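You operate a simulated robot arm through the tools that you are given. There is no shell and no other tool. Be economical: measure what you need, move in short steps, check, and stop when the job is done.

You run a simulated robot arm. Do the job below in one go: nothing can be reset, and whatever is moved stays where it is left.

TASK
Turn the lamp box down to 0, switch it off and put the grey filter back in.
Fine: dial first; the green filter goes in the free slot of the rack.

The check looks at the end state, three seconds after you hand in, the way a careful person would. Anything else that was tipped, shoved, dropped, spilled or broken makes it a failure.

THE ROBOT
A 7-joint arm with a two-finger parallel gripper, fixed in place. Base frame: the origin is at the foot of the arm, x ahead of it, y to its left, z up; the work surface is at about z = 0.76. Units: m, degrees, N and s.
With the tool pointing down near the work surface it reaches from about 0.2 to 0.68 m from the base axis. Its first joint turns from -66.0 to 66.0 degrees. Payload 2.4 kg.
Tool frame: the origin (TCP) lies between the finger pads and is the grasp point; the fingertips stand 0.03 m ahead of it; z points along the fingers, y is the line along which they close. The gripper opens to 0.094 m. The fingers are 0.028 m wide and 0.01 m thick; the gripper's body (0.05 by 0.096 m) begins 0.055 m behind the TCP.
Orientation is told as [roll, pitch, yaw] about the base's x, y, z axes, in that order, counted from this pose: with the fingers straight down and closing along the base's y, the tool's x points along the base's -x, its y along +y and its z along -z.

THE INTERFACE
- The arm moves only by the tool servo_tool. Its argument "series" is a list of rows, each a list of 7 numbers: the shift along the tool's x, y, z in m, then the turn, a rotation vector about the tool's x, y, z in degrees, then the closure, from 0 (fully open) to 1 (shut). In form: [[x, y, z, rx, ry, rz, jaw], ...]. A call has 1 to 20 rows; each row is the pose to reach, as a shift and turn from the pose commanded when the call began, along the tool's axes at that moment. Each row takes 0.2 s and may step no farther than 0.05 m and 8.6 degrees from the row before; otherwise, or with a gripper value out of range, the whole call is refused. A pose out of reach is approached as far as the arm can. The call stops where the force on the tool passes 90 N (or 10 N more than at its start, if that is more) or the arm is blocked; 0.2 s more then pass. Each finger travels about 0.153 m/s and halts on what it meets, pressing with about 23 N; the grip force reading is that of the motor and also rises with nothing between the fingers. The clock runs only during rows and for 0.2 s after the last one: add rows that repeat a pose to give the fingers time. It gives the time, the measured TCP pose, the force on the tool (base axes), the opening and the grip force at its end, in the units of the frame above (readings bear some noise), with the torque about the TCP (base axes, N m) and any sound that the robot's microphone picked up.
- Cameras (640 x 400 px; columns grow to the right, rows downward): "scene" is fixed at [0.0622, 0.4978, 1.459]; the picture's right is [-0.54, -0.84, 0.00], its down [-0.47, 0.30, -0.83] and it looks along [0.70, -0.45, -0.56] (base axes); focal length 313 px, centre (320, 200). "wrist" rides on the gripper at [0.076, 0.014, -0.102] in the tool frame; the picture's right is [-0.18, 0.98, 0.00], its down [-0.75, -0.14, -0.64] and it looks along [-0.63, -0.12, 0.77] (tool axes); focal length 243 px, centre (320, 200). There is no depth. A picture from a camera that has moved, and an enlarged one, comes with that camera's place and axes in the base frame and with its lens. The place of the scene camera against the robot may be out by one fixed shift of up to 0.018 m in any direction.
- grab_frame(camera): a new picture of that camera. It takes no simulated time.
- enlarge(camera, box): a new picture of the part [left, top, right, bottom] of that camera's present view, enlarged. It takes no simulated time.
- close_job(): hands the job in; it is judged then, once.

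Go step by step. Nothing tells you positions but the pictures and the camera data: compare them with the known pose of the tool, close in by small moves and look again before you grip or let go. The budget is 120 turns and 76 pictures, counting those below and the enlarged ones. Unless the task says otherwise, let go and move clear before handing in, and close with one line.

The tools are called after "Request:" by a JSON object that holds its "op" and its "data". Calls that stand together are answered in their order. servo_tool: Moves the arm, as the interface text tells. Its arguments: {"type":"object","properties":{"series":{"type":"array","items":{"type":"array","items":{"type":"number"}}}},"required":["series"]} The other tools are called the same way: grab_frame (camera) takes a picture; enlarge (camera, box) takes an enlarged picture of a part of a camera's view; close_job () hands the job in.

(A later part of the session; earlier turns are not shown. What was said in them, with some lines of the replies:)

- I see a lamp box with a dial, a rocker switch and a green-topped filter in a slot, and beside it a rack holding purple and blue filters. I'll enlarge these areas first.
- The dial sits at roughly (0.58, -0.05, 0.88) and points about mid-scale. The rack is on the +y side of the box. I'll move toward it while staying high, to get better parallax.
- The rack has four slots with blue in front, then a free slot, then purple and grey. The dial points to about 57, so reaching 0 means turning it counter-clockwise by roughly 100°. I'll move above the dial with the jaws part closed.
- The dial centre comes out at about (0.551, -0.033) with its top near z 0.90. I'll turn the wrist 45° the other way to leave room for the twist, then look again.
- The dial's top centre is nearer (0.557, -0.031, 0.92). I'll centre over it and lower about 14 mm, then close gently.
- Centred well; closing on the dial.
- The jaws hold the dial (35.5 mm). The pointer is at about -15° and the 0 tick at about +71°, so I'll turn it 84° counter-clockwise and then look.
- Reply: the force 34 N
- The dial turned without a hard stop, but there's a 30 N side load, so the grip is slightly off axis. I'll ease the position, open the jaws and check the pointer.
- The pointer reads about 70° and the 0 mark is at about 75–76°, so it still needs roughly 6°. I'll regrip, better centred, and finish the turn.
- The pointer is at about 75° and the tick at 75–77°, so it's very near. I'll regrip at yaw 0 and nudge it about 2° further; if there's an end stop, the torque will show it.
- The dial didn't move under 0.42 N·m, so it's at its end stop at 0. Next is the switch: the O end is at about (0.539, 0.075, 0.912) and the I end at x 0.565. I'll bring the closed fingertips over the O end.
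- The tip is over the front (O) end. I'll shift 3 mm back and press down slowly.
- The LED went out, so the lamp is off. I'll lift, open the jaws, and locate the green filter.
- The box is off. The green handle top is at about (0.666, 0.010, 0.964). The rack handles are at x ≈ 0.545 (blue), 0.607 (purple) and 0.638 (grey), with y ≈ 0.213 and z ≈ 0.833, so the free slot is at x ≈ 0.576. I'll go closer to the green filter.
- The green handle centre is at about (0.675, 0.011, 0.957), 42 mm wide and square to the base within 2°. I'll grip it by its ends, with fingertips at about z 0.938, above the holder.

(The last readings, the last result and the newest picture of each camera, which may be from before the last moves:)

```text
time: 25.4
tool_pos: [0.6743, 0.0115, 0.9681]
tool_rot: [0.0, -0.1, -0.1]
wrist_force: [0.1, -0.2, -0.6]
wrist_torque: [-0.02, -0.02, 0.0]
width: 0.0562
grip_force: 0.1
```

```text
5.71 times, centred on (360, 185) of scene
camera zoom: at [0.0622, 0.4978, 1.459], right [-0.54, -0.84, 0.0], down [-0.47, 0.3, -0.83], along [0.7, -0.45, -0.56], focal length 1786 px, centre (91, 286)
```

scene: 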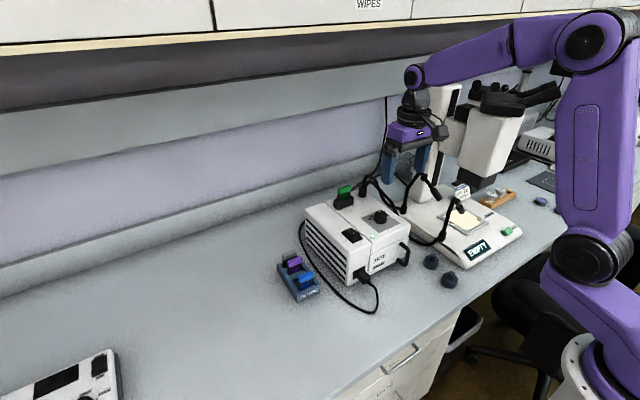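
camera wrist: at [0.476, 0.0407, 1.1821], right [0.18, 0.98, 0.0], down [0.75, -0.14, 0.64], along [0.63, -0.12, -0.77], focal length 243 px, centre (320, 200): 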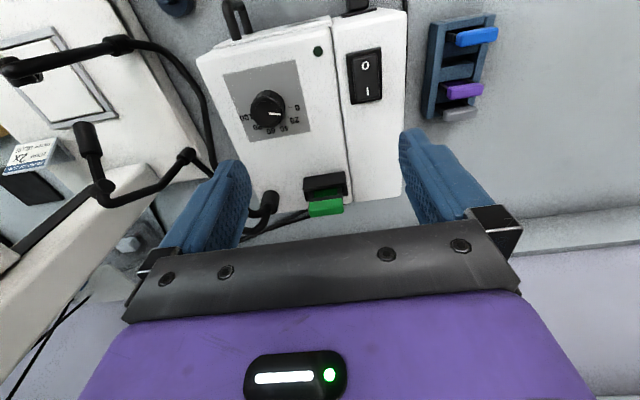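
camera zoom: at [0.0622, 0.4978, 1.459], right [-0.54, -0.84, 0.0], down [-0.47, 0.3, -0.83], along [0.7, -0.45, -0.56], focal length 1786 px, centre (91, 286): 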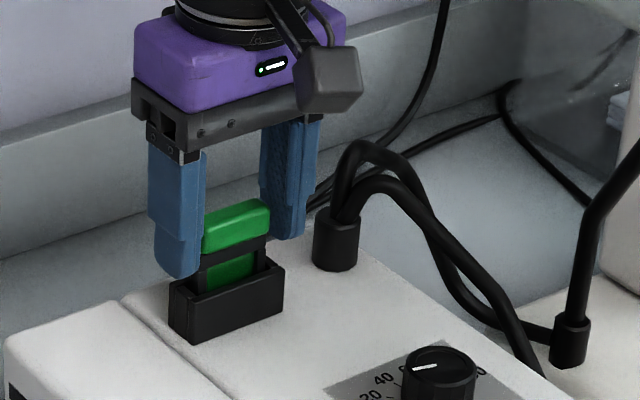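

Aligned; closing on the handle.

Request:
{"op": "servo_tool", "data": {"series": [[0, -0.001, 0, 0, 0, 0, 0.5], [0, -0.001, 0, 0, 0, 0, 0.6], [0, -0.001, 0, 0, 0, 0, 0.7]]}}

Request:
{"op": "servo_tool", "data": {"series": [[0, 0, -0.01, 0, 0, 0, 0.7], [0, 0, -0.025, 0, 0, 0, 0.7], [0, 0, -0.05, 0, 0, 0, 0.7]]}}

Request:
{"op": "enlarge", "data": {"camera": "scene", "box": [300, 130, 400, 230]}}

Request:
{"op": "grab_frame", "data": {"camera": "wrist"}}

```text
time: 26.2
tool_pos: [0.6746, 0.0099, 0.9683]
tool_rot: [0.0, 0.0, 0.1]
wrist_force: [-0.4, 0.5, 0.2]
wrist_torque: [0.0, -0.02, -0.01]
width: 0.0428
grip_force: 23.3
```

```text
time: 27.0
tool_pos: [0.6735, 0.0092, 1.0183]
tool_rot: [0.0, -0.1, -0.1]
wrist_force: [-0.5, -0.8, -0.2]
wrist_torque: [0.01, 0.0, 0.0]
width: 0.043
grip_force: 22.7
```

```text
4.00 times, centred on (350, 180) of scene
camera zoom: at [0.0622, 0.4978, 1.459], right [-0.54, -0.84, 0.0], down [-0.47, 0.3, -0.83], along [0.7, -0.45, -0.56], focal length 1250 px, centre (200, 280)
```

zoom: 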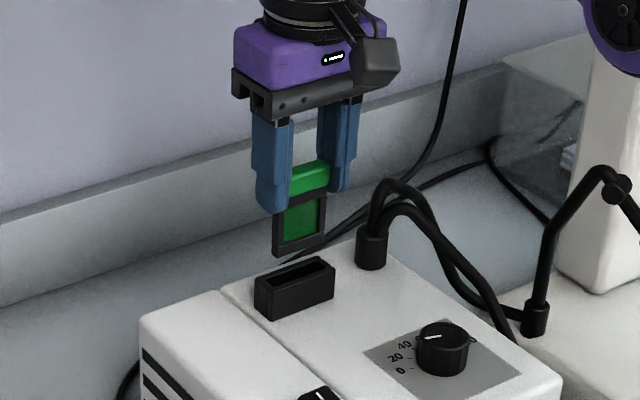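

```text
31 pictures are left
camera wrist: at [0.5982, 0.0247, 1.1216], right [0.18, 0.98, 0.0], down [0.75, -0.14, 0.64], along [0.63, -0.12, -0.77], focal length 243 px, centre (320, 200)
```

wrist: 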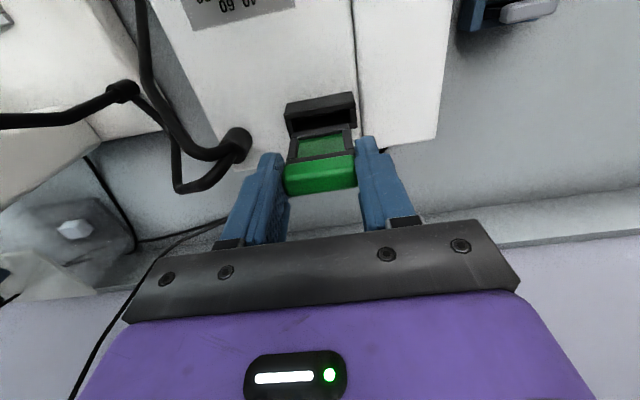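

The green filter is out and vertical. I'll carry it at this height over to above the rack.

Request:
{"op": "servo_tool", "data": {"series": [[0.02, 0.038, -0.01, 0, 0, 0, 0.7], [0.04, 0.076, -0.01, 0, 0, 0, 0.7], [0.06, 0.114, -0.01, 0, 0, 0, 0.7], [0.08, 0.152, -0.01, 0, 0, 0, 0.7], [0.098, 0.19, -0.01, 0, 0, 0, 0.7], [0.098, 0.203, 0.0, 0, 0, 0, 0.7]]}}

Request:
{"op": "grab_frame", "data": {"camera": "wrist"}}

Request:
{"op": "enlarge", "data": {"camera": "wrist", "box": [240, 10, 400, 130]}}

Request:
{"op": "enlarge", "data": {"camera": "scene", "box": [260, 200, 360, 310]}}

```text
time: 28.4
tool_pos: [0.5782, 0.2138, 1.021]
tool_rot: [-0.1, 0.0, 0.1]
wrist_force: [-0.2, 0.3, -0.2]
wrist_torque: [-0.02, 0.03, -0.02]
width: 0.043
grip_force: 22.9
```

```text
30 pictures are left
camera wrist: at [0.5023, 0.2289, 1.1232], right [0.18, 0.98, 0.0], down [0.75, -0.14, 0.64], along [0.63, -0.12, -0.77], focal length 243 px, centre (320, 200)
```

wrist: 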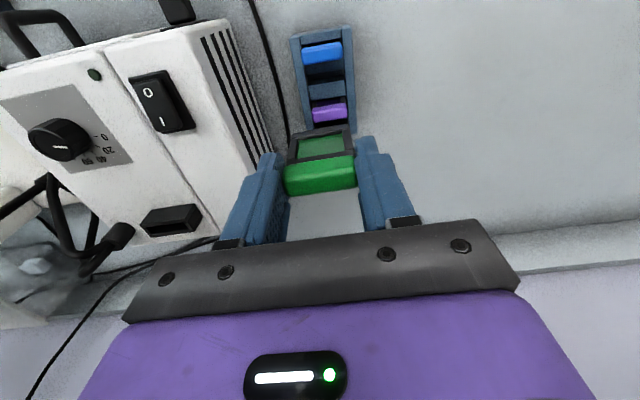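

```text
3.33 times, centred on (320, 70) of wrist
camera zoom: at [0.5023, 0.2289, 1.1232], right [0.18, 0.98, 0.0], down [0.75, -0.14, 0.64], along [0.63, -0.12, -0.77], focal length 809 px, centre (320, 633)
```

zoom: 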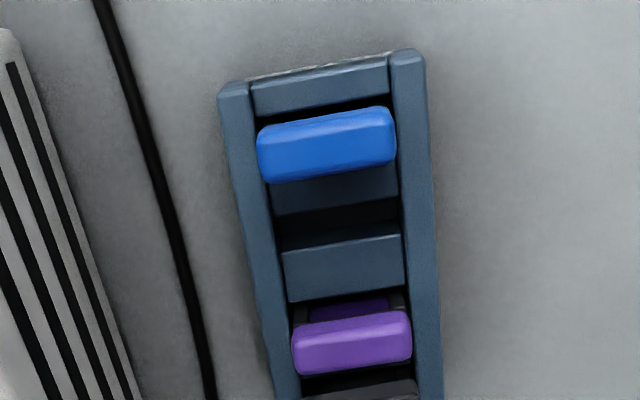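

```text
3.64 times, centred on (310, 255) of scene
camera zoom: at [0.0622, 0.4978, 1.459], right [-0.54, -0.84, 0.0], down [-0.47, 0.3, -0.83], along [0.7, -0.45, -0.56], focal length 1137 px, centre (356, 0)
```

zoom: 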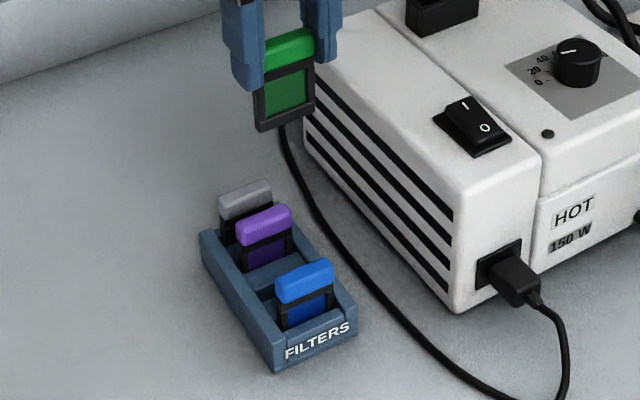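

The free slot works out at about (0.579, 0.221), with the rack turned about -2° in yaw. I'll align over it and descend until the filter's foot is just above the neighbours' height.

Request:
{"op": "servo_tool", "data": {"series": [[0, 0.007, 0.03, 0, 0, 0.7, 0.7], [0, 0.007, 0.06, 0, 0, 1.3, 0.7], [0, 0.007, 0.09, 0, 0, 1.3, 0.7], [0, 0.007, 0.115, 0, 0, 1.3, 0.7]]}}

Request:
{"op": "enlarge", "data": {"camera": "wrist", "box": [220, 50, 420, 210]}}

Request:
{"op": "enlarge", "data": {"camera": "scene", "box": [260, 210, 350, 310]}}

```text
time: 29.4
tool_pos: [0.5772, 0.2199, 0.9041]
tool_rot: [0.0, 0.0, -1.2]
wrist_force: [-0.6, -0.3, 0.0]
wrist_torque: [0.0, -0.01, -0.02]
width: 0.0428
grip_force: 23.6
```

```text
2.50 times, centred on (320, 130) of wrist
camera zoom: at [0.5016, 0.2369, 1.0073], right [0.21, 0.98, 0.0], down [0.75, -0.16, 0.64], along [0.63, -0.13, -0.77], focal length 606 px, centre (320, 375)
```

zoom: 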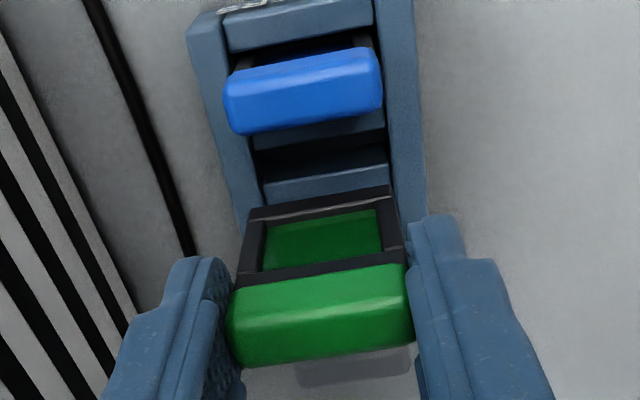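

```text
4.00 times, centred on (305, 260) of scene
camera zoom: at [0.0622, 0.4978, 1.459], right [-0.54, -0.84, 0.0], down [-0.47, 0.3, -0.83], along [0.7, -0.45, -0.56], focal length 1250 px, centre (380, -40)
```

zoom: 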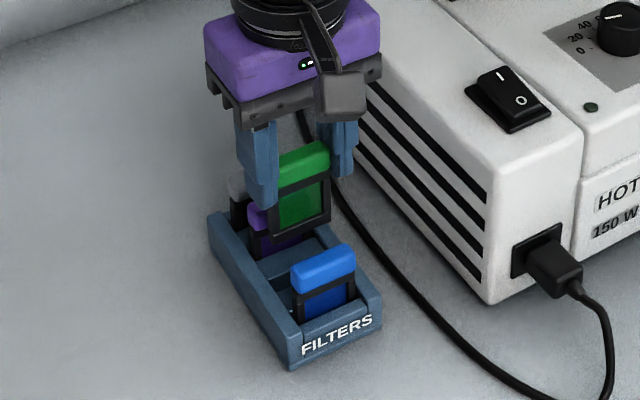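

The green filter is over the slot in both views. I'll lower it to just above the dividers and check.

Request:
{"op": "servo_tool", "data": {"series": [[0, 0, 0.015, 0, 0, 0.5, 0.7], [0, 0, 0.03, 0, 0, 0.5, 0.7]]}}

Request:
{"op": "enlarge", "data": {"camera": "wrist", "box": [220, 50, 420, 210]}}

Request:
{"op": "enlarge", "data": {"camera": "scene", "box": [270, 230, 340, 300]}}

```text
time: 30.0
tool_pos: [0.5778, 0.2208, 0.8744]
tool_rot: [-0.1, 0.0, -1.7]
wrist_force: [0.0, -0.1, -0.6]
wrist_torque: [-0.01, -0.02, 0.01]
width: 0.0432
grip_force: 23.3
```

```text
2.50 times, centred on (320, 130) of wrist
camera zoom: at [0.5019, 0.2383, 0.9782], right [0.22, 0.98, 0.0], down [0.75, -0.17, 0.64], along [0.63, -0.14, -0.77], focal length 606 px, centre (320, 375)
```

zoom: 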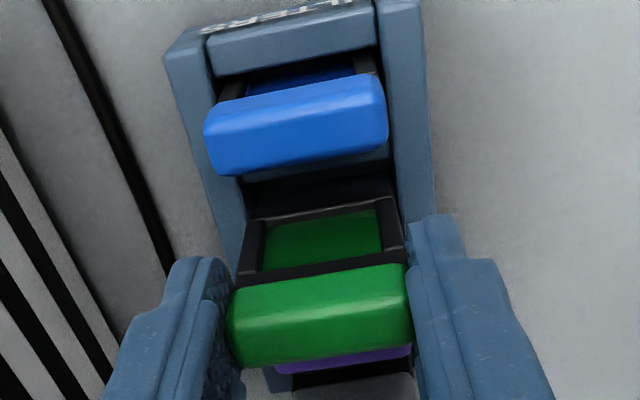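

```text
5.71 times, centred on (305, 265) of scene
camera zoom: at [0.0622, 0.4978, 1.459], right [-0.54, -0.84, 0.0], down [-0.47, 0.3, -0.83], along [0.7, -0.45, -0.56], focal length 1786 px, centre (406, -171)
```

zoom: 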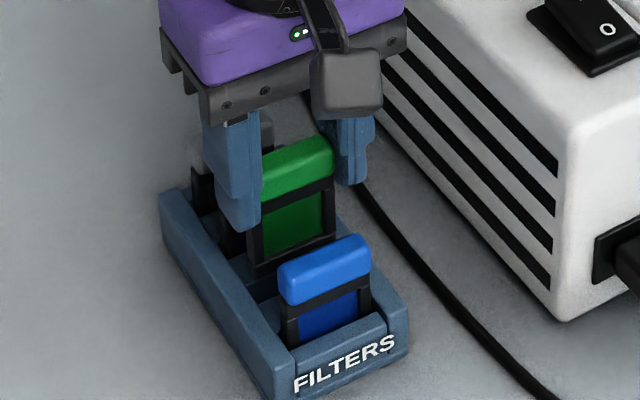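

Looks aligned to within about 1 mm. I'll correct by -1 mm in x and +1 mm in y, then lower slowly while watching the force.

Request:
{"op": "servo_tool", "data": {"series": [[0.001, 0.001, 0.004, 0, 0, 0, 0.7], [0.001, 0.001, 0.008, 0, 0, 0, 0.7], [0.001, 0.001, 0.012, 0, 0, 0, 0.7], [0.001, 0.001, 0.016, 0, 0, 0, 0.7]]}}

```text
time: 31.0
tool_pos: [0.5758, 0.2207, 0.8561]
tool_rot: [0.0, 0.1, -1.8]
wrist_force: [0.3, 0.0, -0.3]
wrist_torque: [-0.02, -0.04, 0.0]
width: 0.0426
grip_force: 23.3
```

Request:
{"op": "servo_tool", "data": {"series": [[0, 0, 0.004, 0, 0, 0, 0.7], [0, 0, 0.008, 0, 0, 0, 0.7], [0, 0, 0.012, 0, 0, 0, 0.7], [0, 0, 0.015, 0, 0, 0, 0.7]]}}

Request:
{"op": "enlarge", "data": {"camera": "scene", "box": [270, 230, 340, 300]}}

```text
time: 32.0
tool_pos: [0.5753, 0.2219, 0.8438]
tool_rot: [0.0, 0.0, -1.8]
wrist_force: [0.0, -0.5, -1.2]
wrist_torque: [0.01, 0.0, -0.04]
width: 0.0429
grip_force: 22.7
```

```text
5.71 times, centred on (305, 265) of scene
camera zoom: at [0.0622, 0.4978, 1.459], right [-0.54, -0.84, 0.0], down [-0.47, 0.3, -0.83], along [0.7, -0.45, -0.56], focal length 1786 px, centre (406, -171)
```

zoom: 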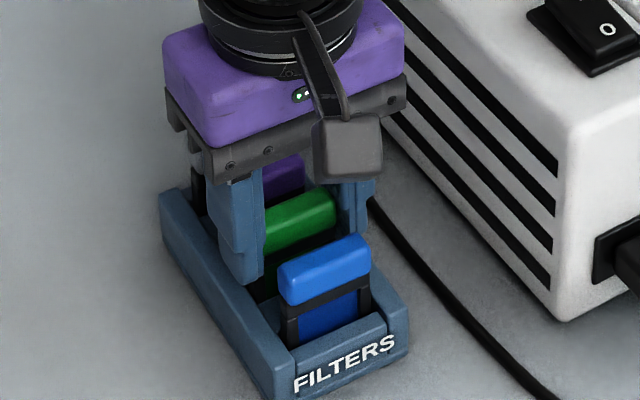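

Request:
{"op": "servo_tool", "data": {"series": [[0, 0, 0.002, 0, 0, 0, 0.7], [0, 0, 0.004, 0, 0, 0, 0.7], [0, 0, 0.006, 0, 0, 0, 0.7]]}}

```text
time: 32.8
tool_pos: [0.5758, 0.2213, 0.8381]
tool_rot: [0.1, -0.2, -1.8]
wrist_force: [-4.8, -0.8, 18.2]
wrist_torque: [-0.09, 0.33, 0.03]
width: 0.0432
grip_force: 23.0
```

It touched down at TCP z 0.838, which matches the expected seat height. I'll release and lift.

Request:
{"op": "servo_tool", "data": {"series": [[0, 0, -0.001, 0, 0, 0, 0.5], [0, 0, -0.001, 0, 0, 0, 0.38], [0, 0, -0.001, 0, 0, 0, 0.38], [0, 0, -0.03, 0, 0, 0, 0.38], [0, 0, -0.07, 0, 0, 0, 0.38]]}}

Request:
{"op": "enlarge", "data": {"camera": "scene", "box": [270, 230, 340, 300]}}

Request:
{"op": "enlarge", "data": {"camera": "wrist", "box": [220, 50, 420, 210]}}

```text
time: 34.0
tool_pos: [0.5777, 0.2207, 0.907]
tool_rot: [0.0, 0.1, -1.8]
wrist_force: [-0.5, -0.5, 0.7]
wrist_torque: [-0.01, 0.02, 0.01]
width: 0.0584
grip_force: 0.1
```

```text
5.71 times, centred on (305, 265) of scene
camera zoom: at [0.0622, 0.4978, 1.459], right [-0.54, -0.84, 0.0], down [-0.47, 0.3, -0.83], along [0.7, -0.45, -0.56], focal length 1786 px, centre (406, -171)
```

zoom: 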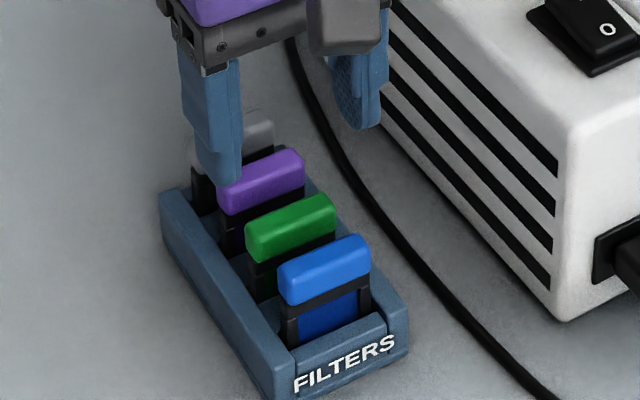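

```text
2.50 times, centred on (320, 130) of wrist
camera zoom: at [0.5017, 0.2386, 1.0104], right [0.22, 0.98, 0.0], down [0.75, -0.16, 0.64], along [0.63, -0.14, -0.77], focal length 606 px, centre (320, 375)
```

zoom: 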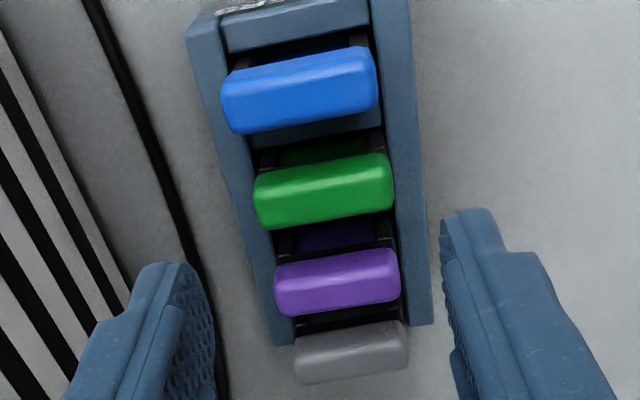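

Green is seated level in the free slot. The grey handle is at about (0.641, 0.219), near the edge of reach. I'll move over it at this height and check.

Request:
{"op": "servo_tool", "data": {"series": [[-0.03, 0.0005, 0, 0, 0, 0, 0.38], [-0.0625, 0.0005, 0, 0, 0, 0, 0.38], [-0.0625, 0.0005, 0.03, 0, 0, 0, 0.38]]}}

Request:
{"op": "enlarge", "data": {"camera": "wrist", "box": [220, 60, 420, 220]}}

Request:
{"op": "enlarge", "data": {"camera": "scene", "box": [260, 200, 350, 290]}}

```text
time: 34.8
tool_pos: [0.6404, 0.2195, 0.8775]
tool_rot: [0.0, -0.1, -1.8]
wrist_force: [0.7, -0.6, 0.9]
wrist_torque: [-0.03, 0.02, 0.0]
width: 0.0585
grip_force: 0.0
```

```text
2.50 times, centred on (320, 140) of wrist
camera zoom: at [0.5636, 0.2367, 0.9805], right [0.21, 0.98, 0.0], down [0.75, -0.16, 0.64], along [0.63, -0.14, -0.77], focal length 606 px, centre (320, 350)
```

zoom: 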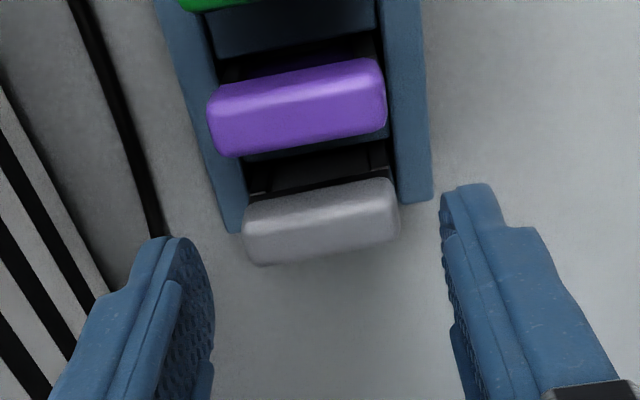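

```text
4.44 times, centred on (305, 245) of scene
camera zoom: at [0.0622, 0.4978, 1.459], right [-0.54, -0.84, 0.0], down [-0.47, 0.3, -0.83], along [0.7, -0.45, -0.56], focal length 1389 px, centre (387, 0)
```

zoom: 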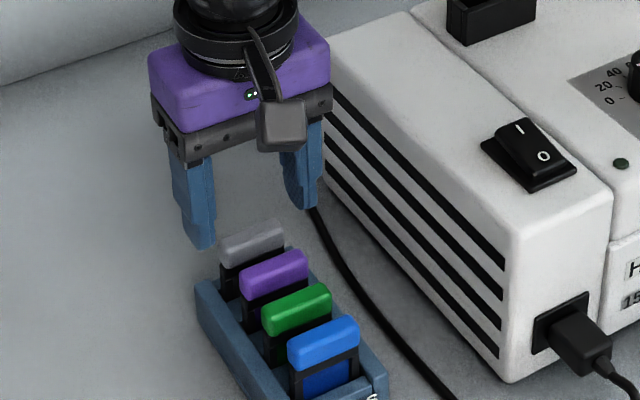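

Request:
{"op": "servo_tool", "data": {"series": [[-0.0025, -0.0005, 0.013, 0, 0, 0, 0.38], [-0.0025, -0.0005, 0.026, 0, 0, 0, 0.38], [-0.0025, -0.0005, 0.0375, 0, 0, 0, 0.38]]}}

Request:
{"op": "enlarge", "data": {"camera": "wrist", "box": [220, 60, 420, 220]}}

```text
time: 35.6
tool_pos: [0.6416, 0.2175, 0.8394]
tool_rot: [0.0, 0.0, -1.9]
wrist_force: [0.3, 0.0, -0.2]
wrist_torque: [-0.03, -0.01, 0.01]
width: 0.0583
grip_force: 0.0
```

```text
2.50 times, centred on (320, 140) of wrist
camera zoom: at [0.5657, 0.2355, 0.9431], right [0.22, 0.98, 0.0], down [0.75, -0.17, 0.64], along [0.63, -0.14, -0.77], focal length 606 px, centre (320, 350)
```

zoom: 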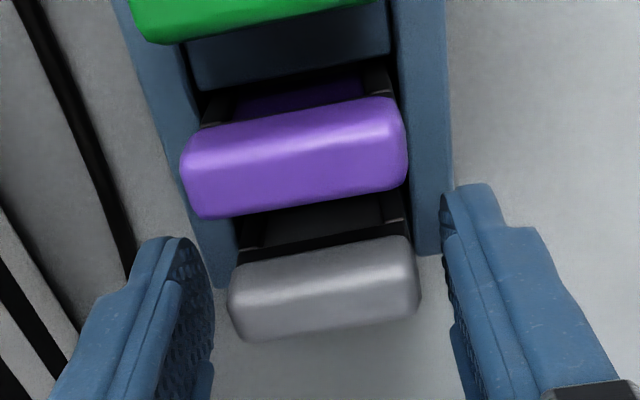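

Same relative grip as with green. Closing, then lifting.

Request:
{"op": "servo_tool", "data": {"series": [[0, 0, 0, 0, 0, 0, 0.5], [0, 0, 0, 0, 0, 0, 0.6], [0, 0, 0, 0, 0, 0, 0.7]]}}

Request:
{"op": "servo_tool", "data": {"series": [[0, 0, -0.015, 0, 0, 0, 0.7], [0, 0, -0.03, 0, 0, 0, 0.7], [0, 0, -0.05, 0, 0, 0, 0.7], [0, 0, -0.09, 0, 0, 0, 0.7], [0, 0, -0.13, 0, 0, 0, 0.7], [0, 0, -0.17, 0, 0, 0, 0.7], [0, 0, -0.19, 0, 0, 0, 0.7]]}}

Request:
{"op": "grab_frame", "data": {"camera": "scene"}}

```text
time: 36.4
tool_pos: [0.6409, 0.2178, 0.8399]
tool_rot: [0.0, 0.0, -1.9]
wrist_force: [-0.5, 0.4, -0.6]
wrist_torque: [0.01, 0.0, 0.06]
width: 0.0433
grip_force: 23.3
```

```text
time: 38.0
tool_pos: [0.6406, 0.2198, 1.0289]
tool_rot: [0.0, 0.0, -1.7]
wrist_force: [-0.8, -0.1, 0.0]
wrist_torque: [0.03, 0.0, 0.0]
width: 0.0431
grip_force: 23.0
```

```text
17 pictures are left
```

scene: 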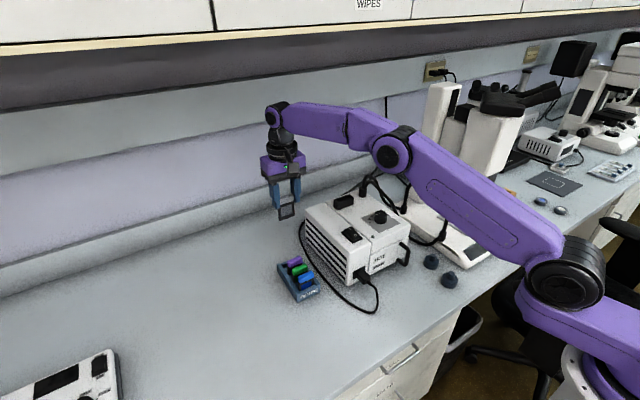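

Grey is held upright and green, purple and blue are in the rack. I'll carry grey over to above the lamp's holder.

Request:
{"op": "servo_tool", "data": {"series": [[0, -0.04, -0.005, 0, 0, -0.5, 0.7], [0, -0.085, -0.005, 0, 0, -1, 0.7], [-0.005, -0.13, -0.005, 0, 0, -1.7, 0.7], [-0.015, -0.17, -0.005, 0, 0, -1.7, 0.7], [-0.03, -0.2, -0.005, 0, 0, -1.7, 0.7], [-0.0395, -0.2095, 0, 0, 0, -1.7, 0.7], [-0.0395, -0.2095, 0, 0, 0, -1.7, 0.7]]}}

Request:
{"op": "enlarge", "data": {"camera": "wrist", "box": [220, 50, 420, 210]}}

Request:
{"op": "enlarge", "data": {"camera": "scene", "box": [310, 140, 390, 220]}}

```text
time: 39.6
tool_pos: [0.6734, 0.0077, 1.0304]
tool_rot: [0.0, 0.0, -0.1]
wrist_force: [0.1, 0.4, -0.6]
wrist_torque: [-0.01, 0.03, 0.01]
width: 0.0429
grip_force: 22.8
```

```text
2.50 times, centred on (320, 130) of wrist
camera zoom: at [0.5974, 0.0226, 1.1331], right [0.19, 0.98, 0.0], down [0.75, -0.14, 0.64], along [0.63, -0.12, -0.77], focal length 606 px, centre (320, 375)
```

zoom: 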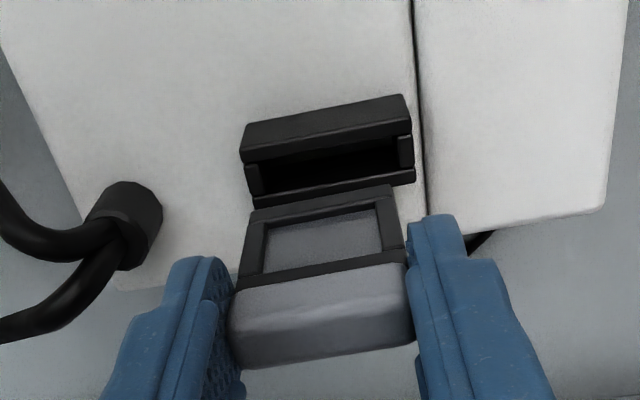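

```text
5.00 times, centred on (350, 180) of scene
camera zoom: at [0.0622, 0.4978, 1.459], right [-0.54, -0.84, 0.0], down [-0.47, 0.3, -0.83], along [0.7, -0.45, -0.56], focal length 1563 px, centre (170, 300)
```

zoom: 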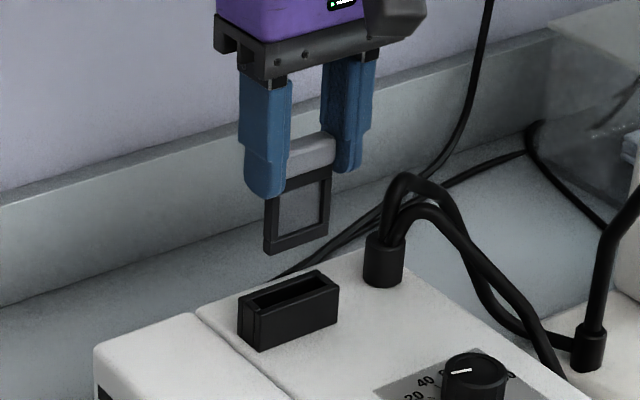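

Request:
{"op": "servo_tool", "data": {"series": [[-0.0006, 0.002, 0.012, 0, 0, 0, 0.7], [-0.0006, 0.002, 0.025, 0, 0, 0, 0.7], [-0.0006, 0.002, 0.025, 0, 0, 0, 0.7]]}}

Request:
{"op": "enlarge", "data": {"camera": "wrist", "box": [240, 70, 400, 190]}}

Request:
{"op": "enlarge", "data": {"camera": "scene", "box": [320, 160, 380, 210]}}

```text
time: 40.4
tool_pos: [0.674, 0.0091, 1.0045]
tool_rot: [0.0, 0.0, -0.1]
wrist_force: [-0.1, 0.2, -0.7]
wrist_torque: [-0.02, 0.0, -0.02]
width: 0.0428
grip_force: 22.8
```

```text
3.33 times, centred on (320, 130) of wrist
camera zoom: at [0.5983, 0.0252, 1.1083], right [0.19, 0.98, 0.0], down [0.75, -0.14, 0.64], along [0.63, -0.12, -0.77], focal length 809 px, centre (320, 433)
```

zoom: 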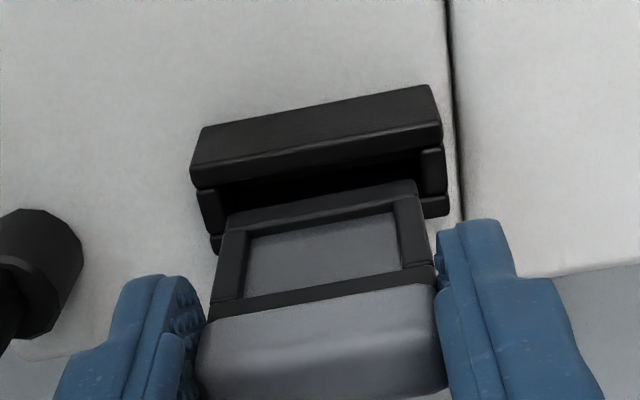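

```text
8.00 times, centred on (350, 185) of scene
camera zoom: at [0.0622, 0.4978, 1.459], right [-0.54, -0.84, 0.0], down [-0.47, 0.3, -0.83], along [0.7, -0.45, -0.56], focal length 2501 px, centre (80, 320)
```

zoom: 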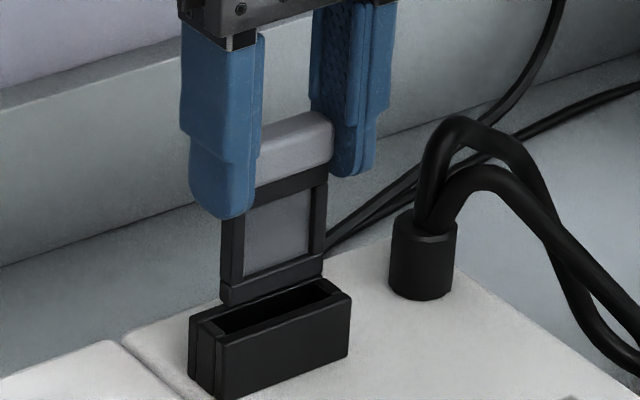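

The frame is centred laterally in the holder mouth. Lowering slowly.

Request:
{"op": "servo_tool", "data": {"series": [[0, 0, 0.004, 0, 0, 0, 0.7], [0, 0, 0.008, 0, 0, 0, 0.7], [0, 0, 0.012, 0, 0, 0, 0.7]]}}

Request:
{"op": "enlarge", "data": {"camera": "scene", "box": [320, 160, 380, 210]}}

```text
time: 41.2
tool_pos: [0.6738, 0.0109, 0.9935]
tool_rot: [0.0, 0.0, -0.1]
wrist_force: [-0.2, 0.6, 0.3]
wrist_torque: [-0.01, 0.02, 0.0]
width: 0.0431
grip_force: 23.1
```

```text
8.00 times, centred on (350, 185) of scene
camera zoom: at [0.0622, 0.4978, 1.459], right [-0.54, -0.84, 0.0], down [-0.47, 0.3, -0.83], along [0.7, -0.45, -0.56], focal length 2501 px, centre (80, 320)
```

zoom: 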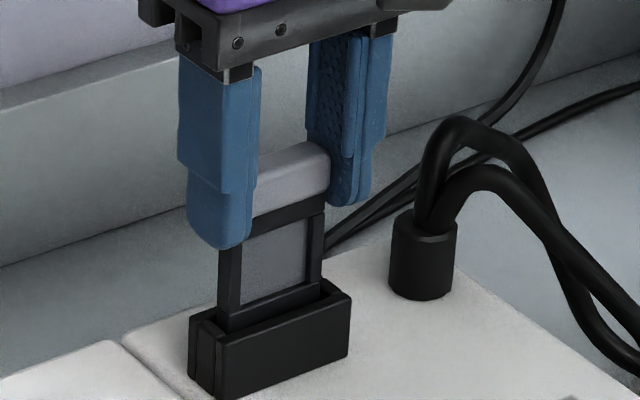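

It's entering the holder freely. Continuing down.

Request:
{"op": "servo_tool", "data": {"series": [[0, 0, 0.005, 0, 0, 0, 0.7], [0, 0, 0.01, 0, 0, 0, 0.7], [0, 0, 0.015, 0, 0, 0, 0.7], [0, 0, 0.02, 0, 0, 0, 0.7], [0, 0, 0.023, 0, 0, 0, 0.7]]}}

Request:
{"op": "enlarge", "data": {"camera": "scene", "box": [320, 160, 380, 210]}}

```text
time: 42.4
tool_pos: [0.674, 0.0105, 0.9689]
tool_rot: [0.0, -0.1, -0.1]
wrist_force: [0.0, 0.2, 0.1]
wrist_torque: [0.06, -0.01, 0.02]
width: 0.043
grip_force: 23.3
```

```text
8.00 times, centred on (350, 185) of scene
camera zoom: at [0.0622, 0.4978, 1.459], right [-0.54, -0.84, 0.0], down [-0.47, 0.3, -0.83], along [0.7, -0.45, -0.56], focal length 2501 px, centre (80, 320)
```

zoom: 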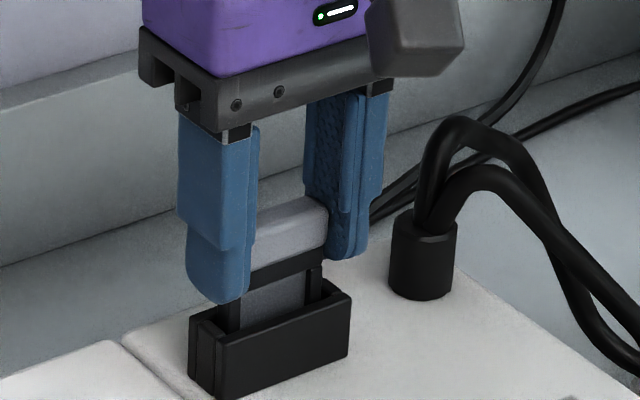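

Request:
{"op": "servo_tool", "data": {"series": [[0, 0, 0.0015, 0, 0, 0, 0.7], [0, 0, 0.003, 0, 0, 0, 0.7]]}}

```text
time: 43.0
tool_pos: [0.6752, 0.0104, 0.9679]
tool_rot: [-0.1, -0.2, -0.3]
wrist_force: [-3.9, -0.6, 16.5]
wrist_torque: [-0.05, 0.25, 0.06]
width: 0.0429
grip_force: 23.2
```

Bottomed at TCP z 0.968, where the green filter sat. I'll release, lift straight up and check.

Request:
{"op": "servo_tool", "data": {"series": [[0, 0, -0.002, 0, 0, 0, 0.5], [0, 0, -0.002, 0, 0, 0, 0.4], [0, 0, -0.002, 0, 0, 0, 0.4], [0, 0, -0.03, 0, 0, 0, 0.4], [0, 0, -0.07, 0, 0, 0, 0.4], [0.03, 0, -0.1, 0, 0, 0, 0.4], [0.08, 0, -0.12, 0, 0, 0, 0.4]]}}

Request:
{"op": "enlarge", "data": {"camera": "scene", "box": [270, 160, 430, 310]}}

Request:
{"op": "grab_frame", "data": {"camera": "wrist"}}

```text
refused: row 7 steps farther than a row can; nothing moved
```

```text
2.67 times, centred on (350, 235) of scene
camera zoom: at [0.0617, 0.4978, 1.459], right [-0.54, -0.84, 0.0], down [-0.47, 0.3, -0.83], along [0.7, -0.45, -0.56], focal length 834 px, centre (240, 107)
```

zoom: 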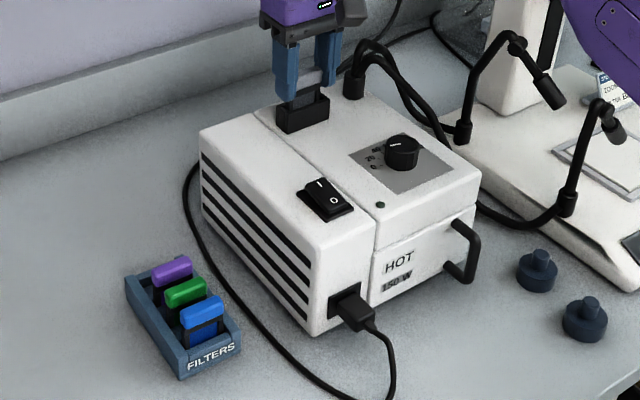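

```text
9 pictures are left
camera wrist: at [0.5982, 0.0257, 1.0711], right [0.19, 0.98, 0.0], down [0.75, -0.14, 0.65], along [0.63, -0.12, -0.76], focal length 243 px, centre (320, 200)
```

wrist: 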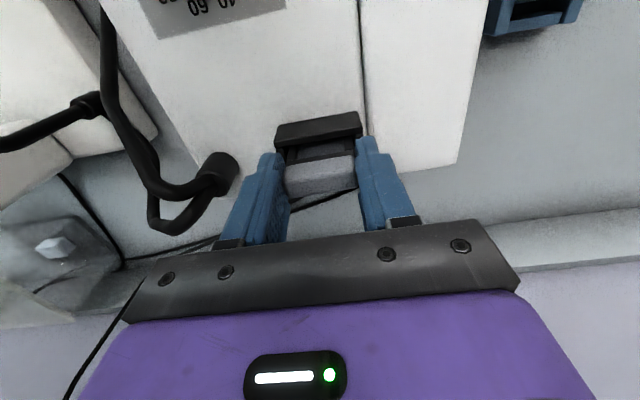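

That call was refused because its last step was too long. Repeating it with shorter steps.

Request:
{"op": "servo_tool", "data": {"series": [[0, 0, -0.002, 0, 0, 0, 0.5], [0, 0, -0.002, 0, 0, 0, 0.4], [0, 0, -0.002, 0, 0, 0, 0.4], [0, 0, -0.03, 0, 0, 0, 0.4], [0, 0, -0.07, 0, 0, 0, 0.4], [0.02, 0, -0.1, 0, 0, 0, 0.4], [0.05, 0, -0.12, 0, 0, 0, 0.4], [0.085, 0, -0.13, 0, 0, 0, 0.4]]}}

Request:
{"op": "enlarge", "data": {"camera": "scene", "box": [270, 160, 430, 310]}}

Request:
{"op": "grab_frame", "data": {"camera": "wrist"}}

```text
time: 44.8
tool_pos: [0.5893, 0.009, 1.0982]
tool_rot: [0.0, 0.0, -0.1]
wrist_force: [-1.4, 0.4, 0.6]
wrist_torque: [0.0, 0.02, 0.02]
width: 0.0564
grip_force: 0.1
```

```text
2.67 times, centred on (350, 235) of scene
camera zoom: at [0.0622, 0.4978, 1.459], right [-0.54, -0.84, 0.0], down [-0.47, 0.3, -0.83], along [0.7, -0.45, -0.56], focal length 834 px, centre (240, 107)
```

zoom: 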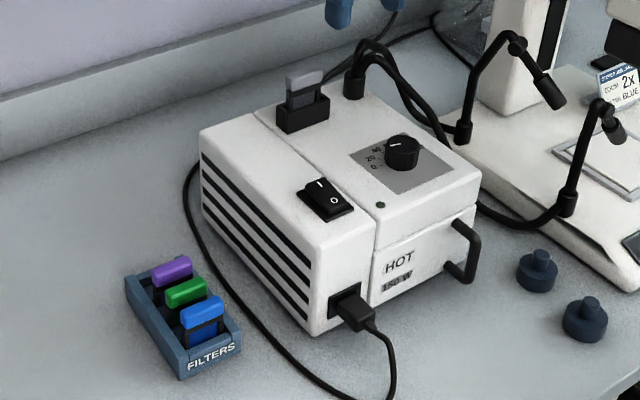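

```text
7 pictures are left
camera wrist: at [0.5131, 0.0247, 1.2018], right [0.19, 0.98, 0.0], down [0.75, -0.14, 0.64], along [0.63, -0.12, -0.77], focal length 243 px, centre (320, 200)
```

wrist: 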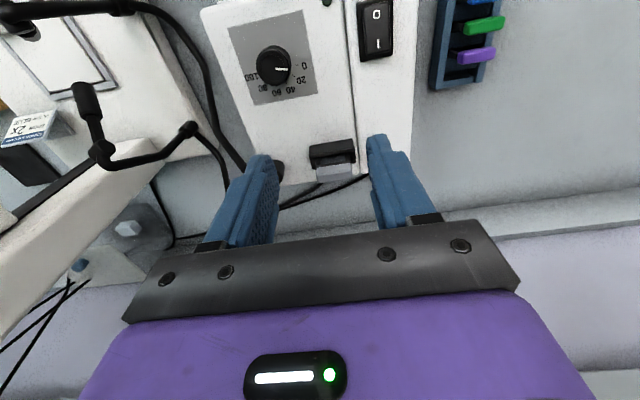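

Grey is seated in the holder, the LED is dark and the rack is in order. One last look at the dial.

Request:
{"op": "enlarge", "data": {"camera": "wrist", "box": [220, 10, 330, 110]}}

```text
4.00 times, centred on (275, 60) of wrist
camera zoom: at [0.5131, 0.0247, 1.2018], right [0.19, 0.98, 0.0], down [0.75, -0.14, 0.64], along [0.63, -0.12, -0.77], focal length 970 px, centre (500, 760)
```

zoom: 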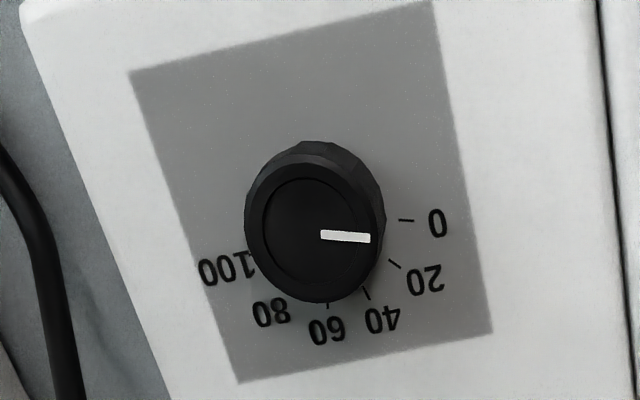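

Request:
{"op": "enlarge", "data": {"camera": "wrist", "box": [260, 45, 310, 85]}}

```text
10.00 times, centred on (285, 65) of wrist
camera zoom: at [0.5131, 0.0247, 1.2018], right [0.19, 0.98, 0.0], down [0.75, -0.14, 0.64], along [0.63, -0.12, -0.77], focal length 2426 px, centre (670, 1550)
```

zoom: 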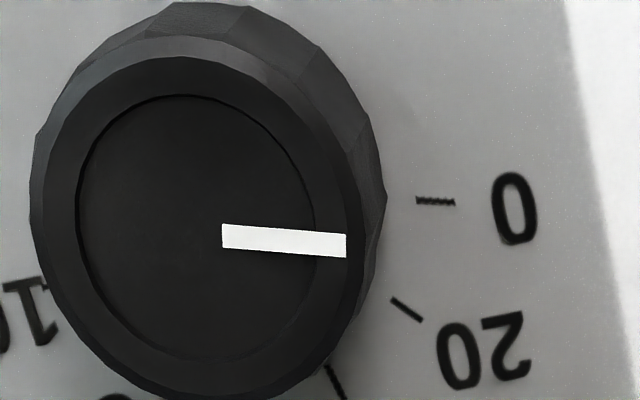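

The pointer is parallel to the 0 tick within about 1°, and the arm is clear. Handing in.

Request:
{"op": "close_job", "data": {}}

```text
The job is handed in.
```

The lamp box is turned down to 0 (pointer within about 1° of the mark) and switched off; the grey filter is back in its holder and the green one is in the rack's free slot.
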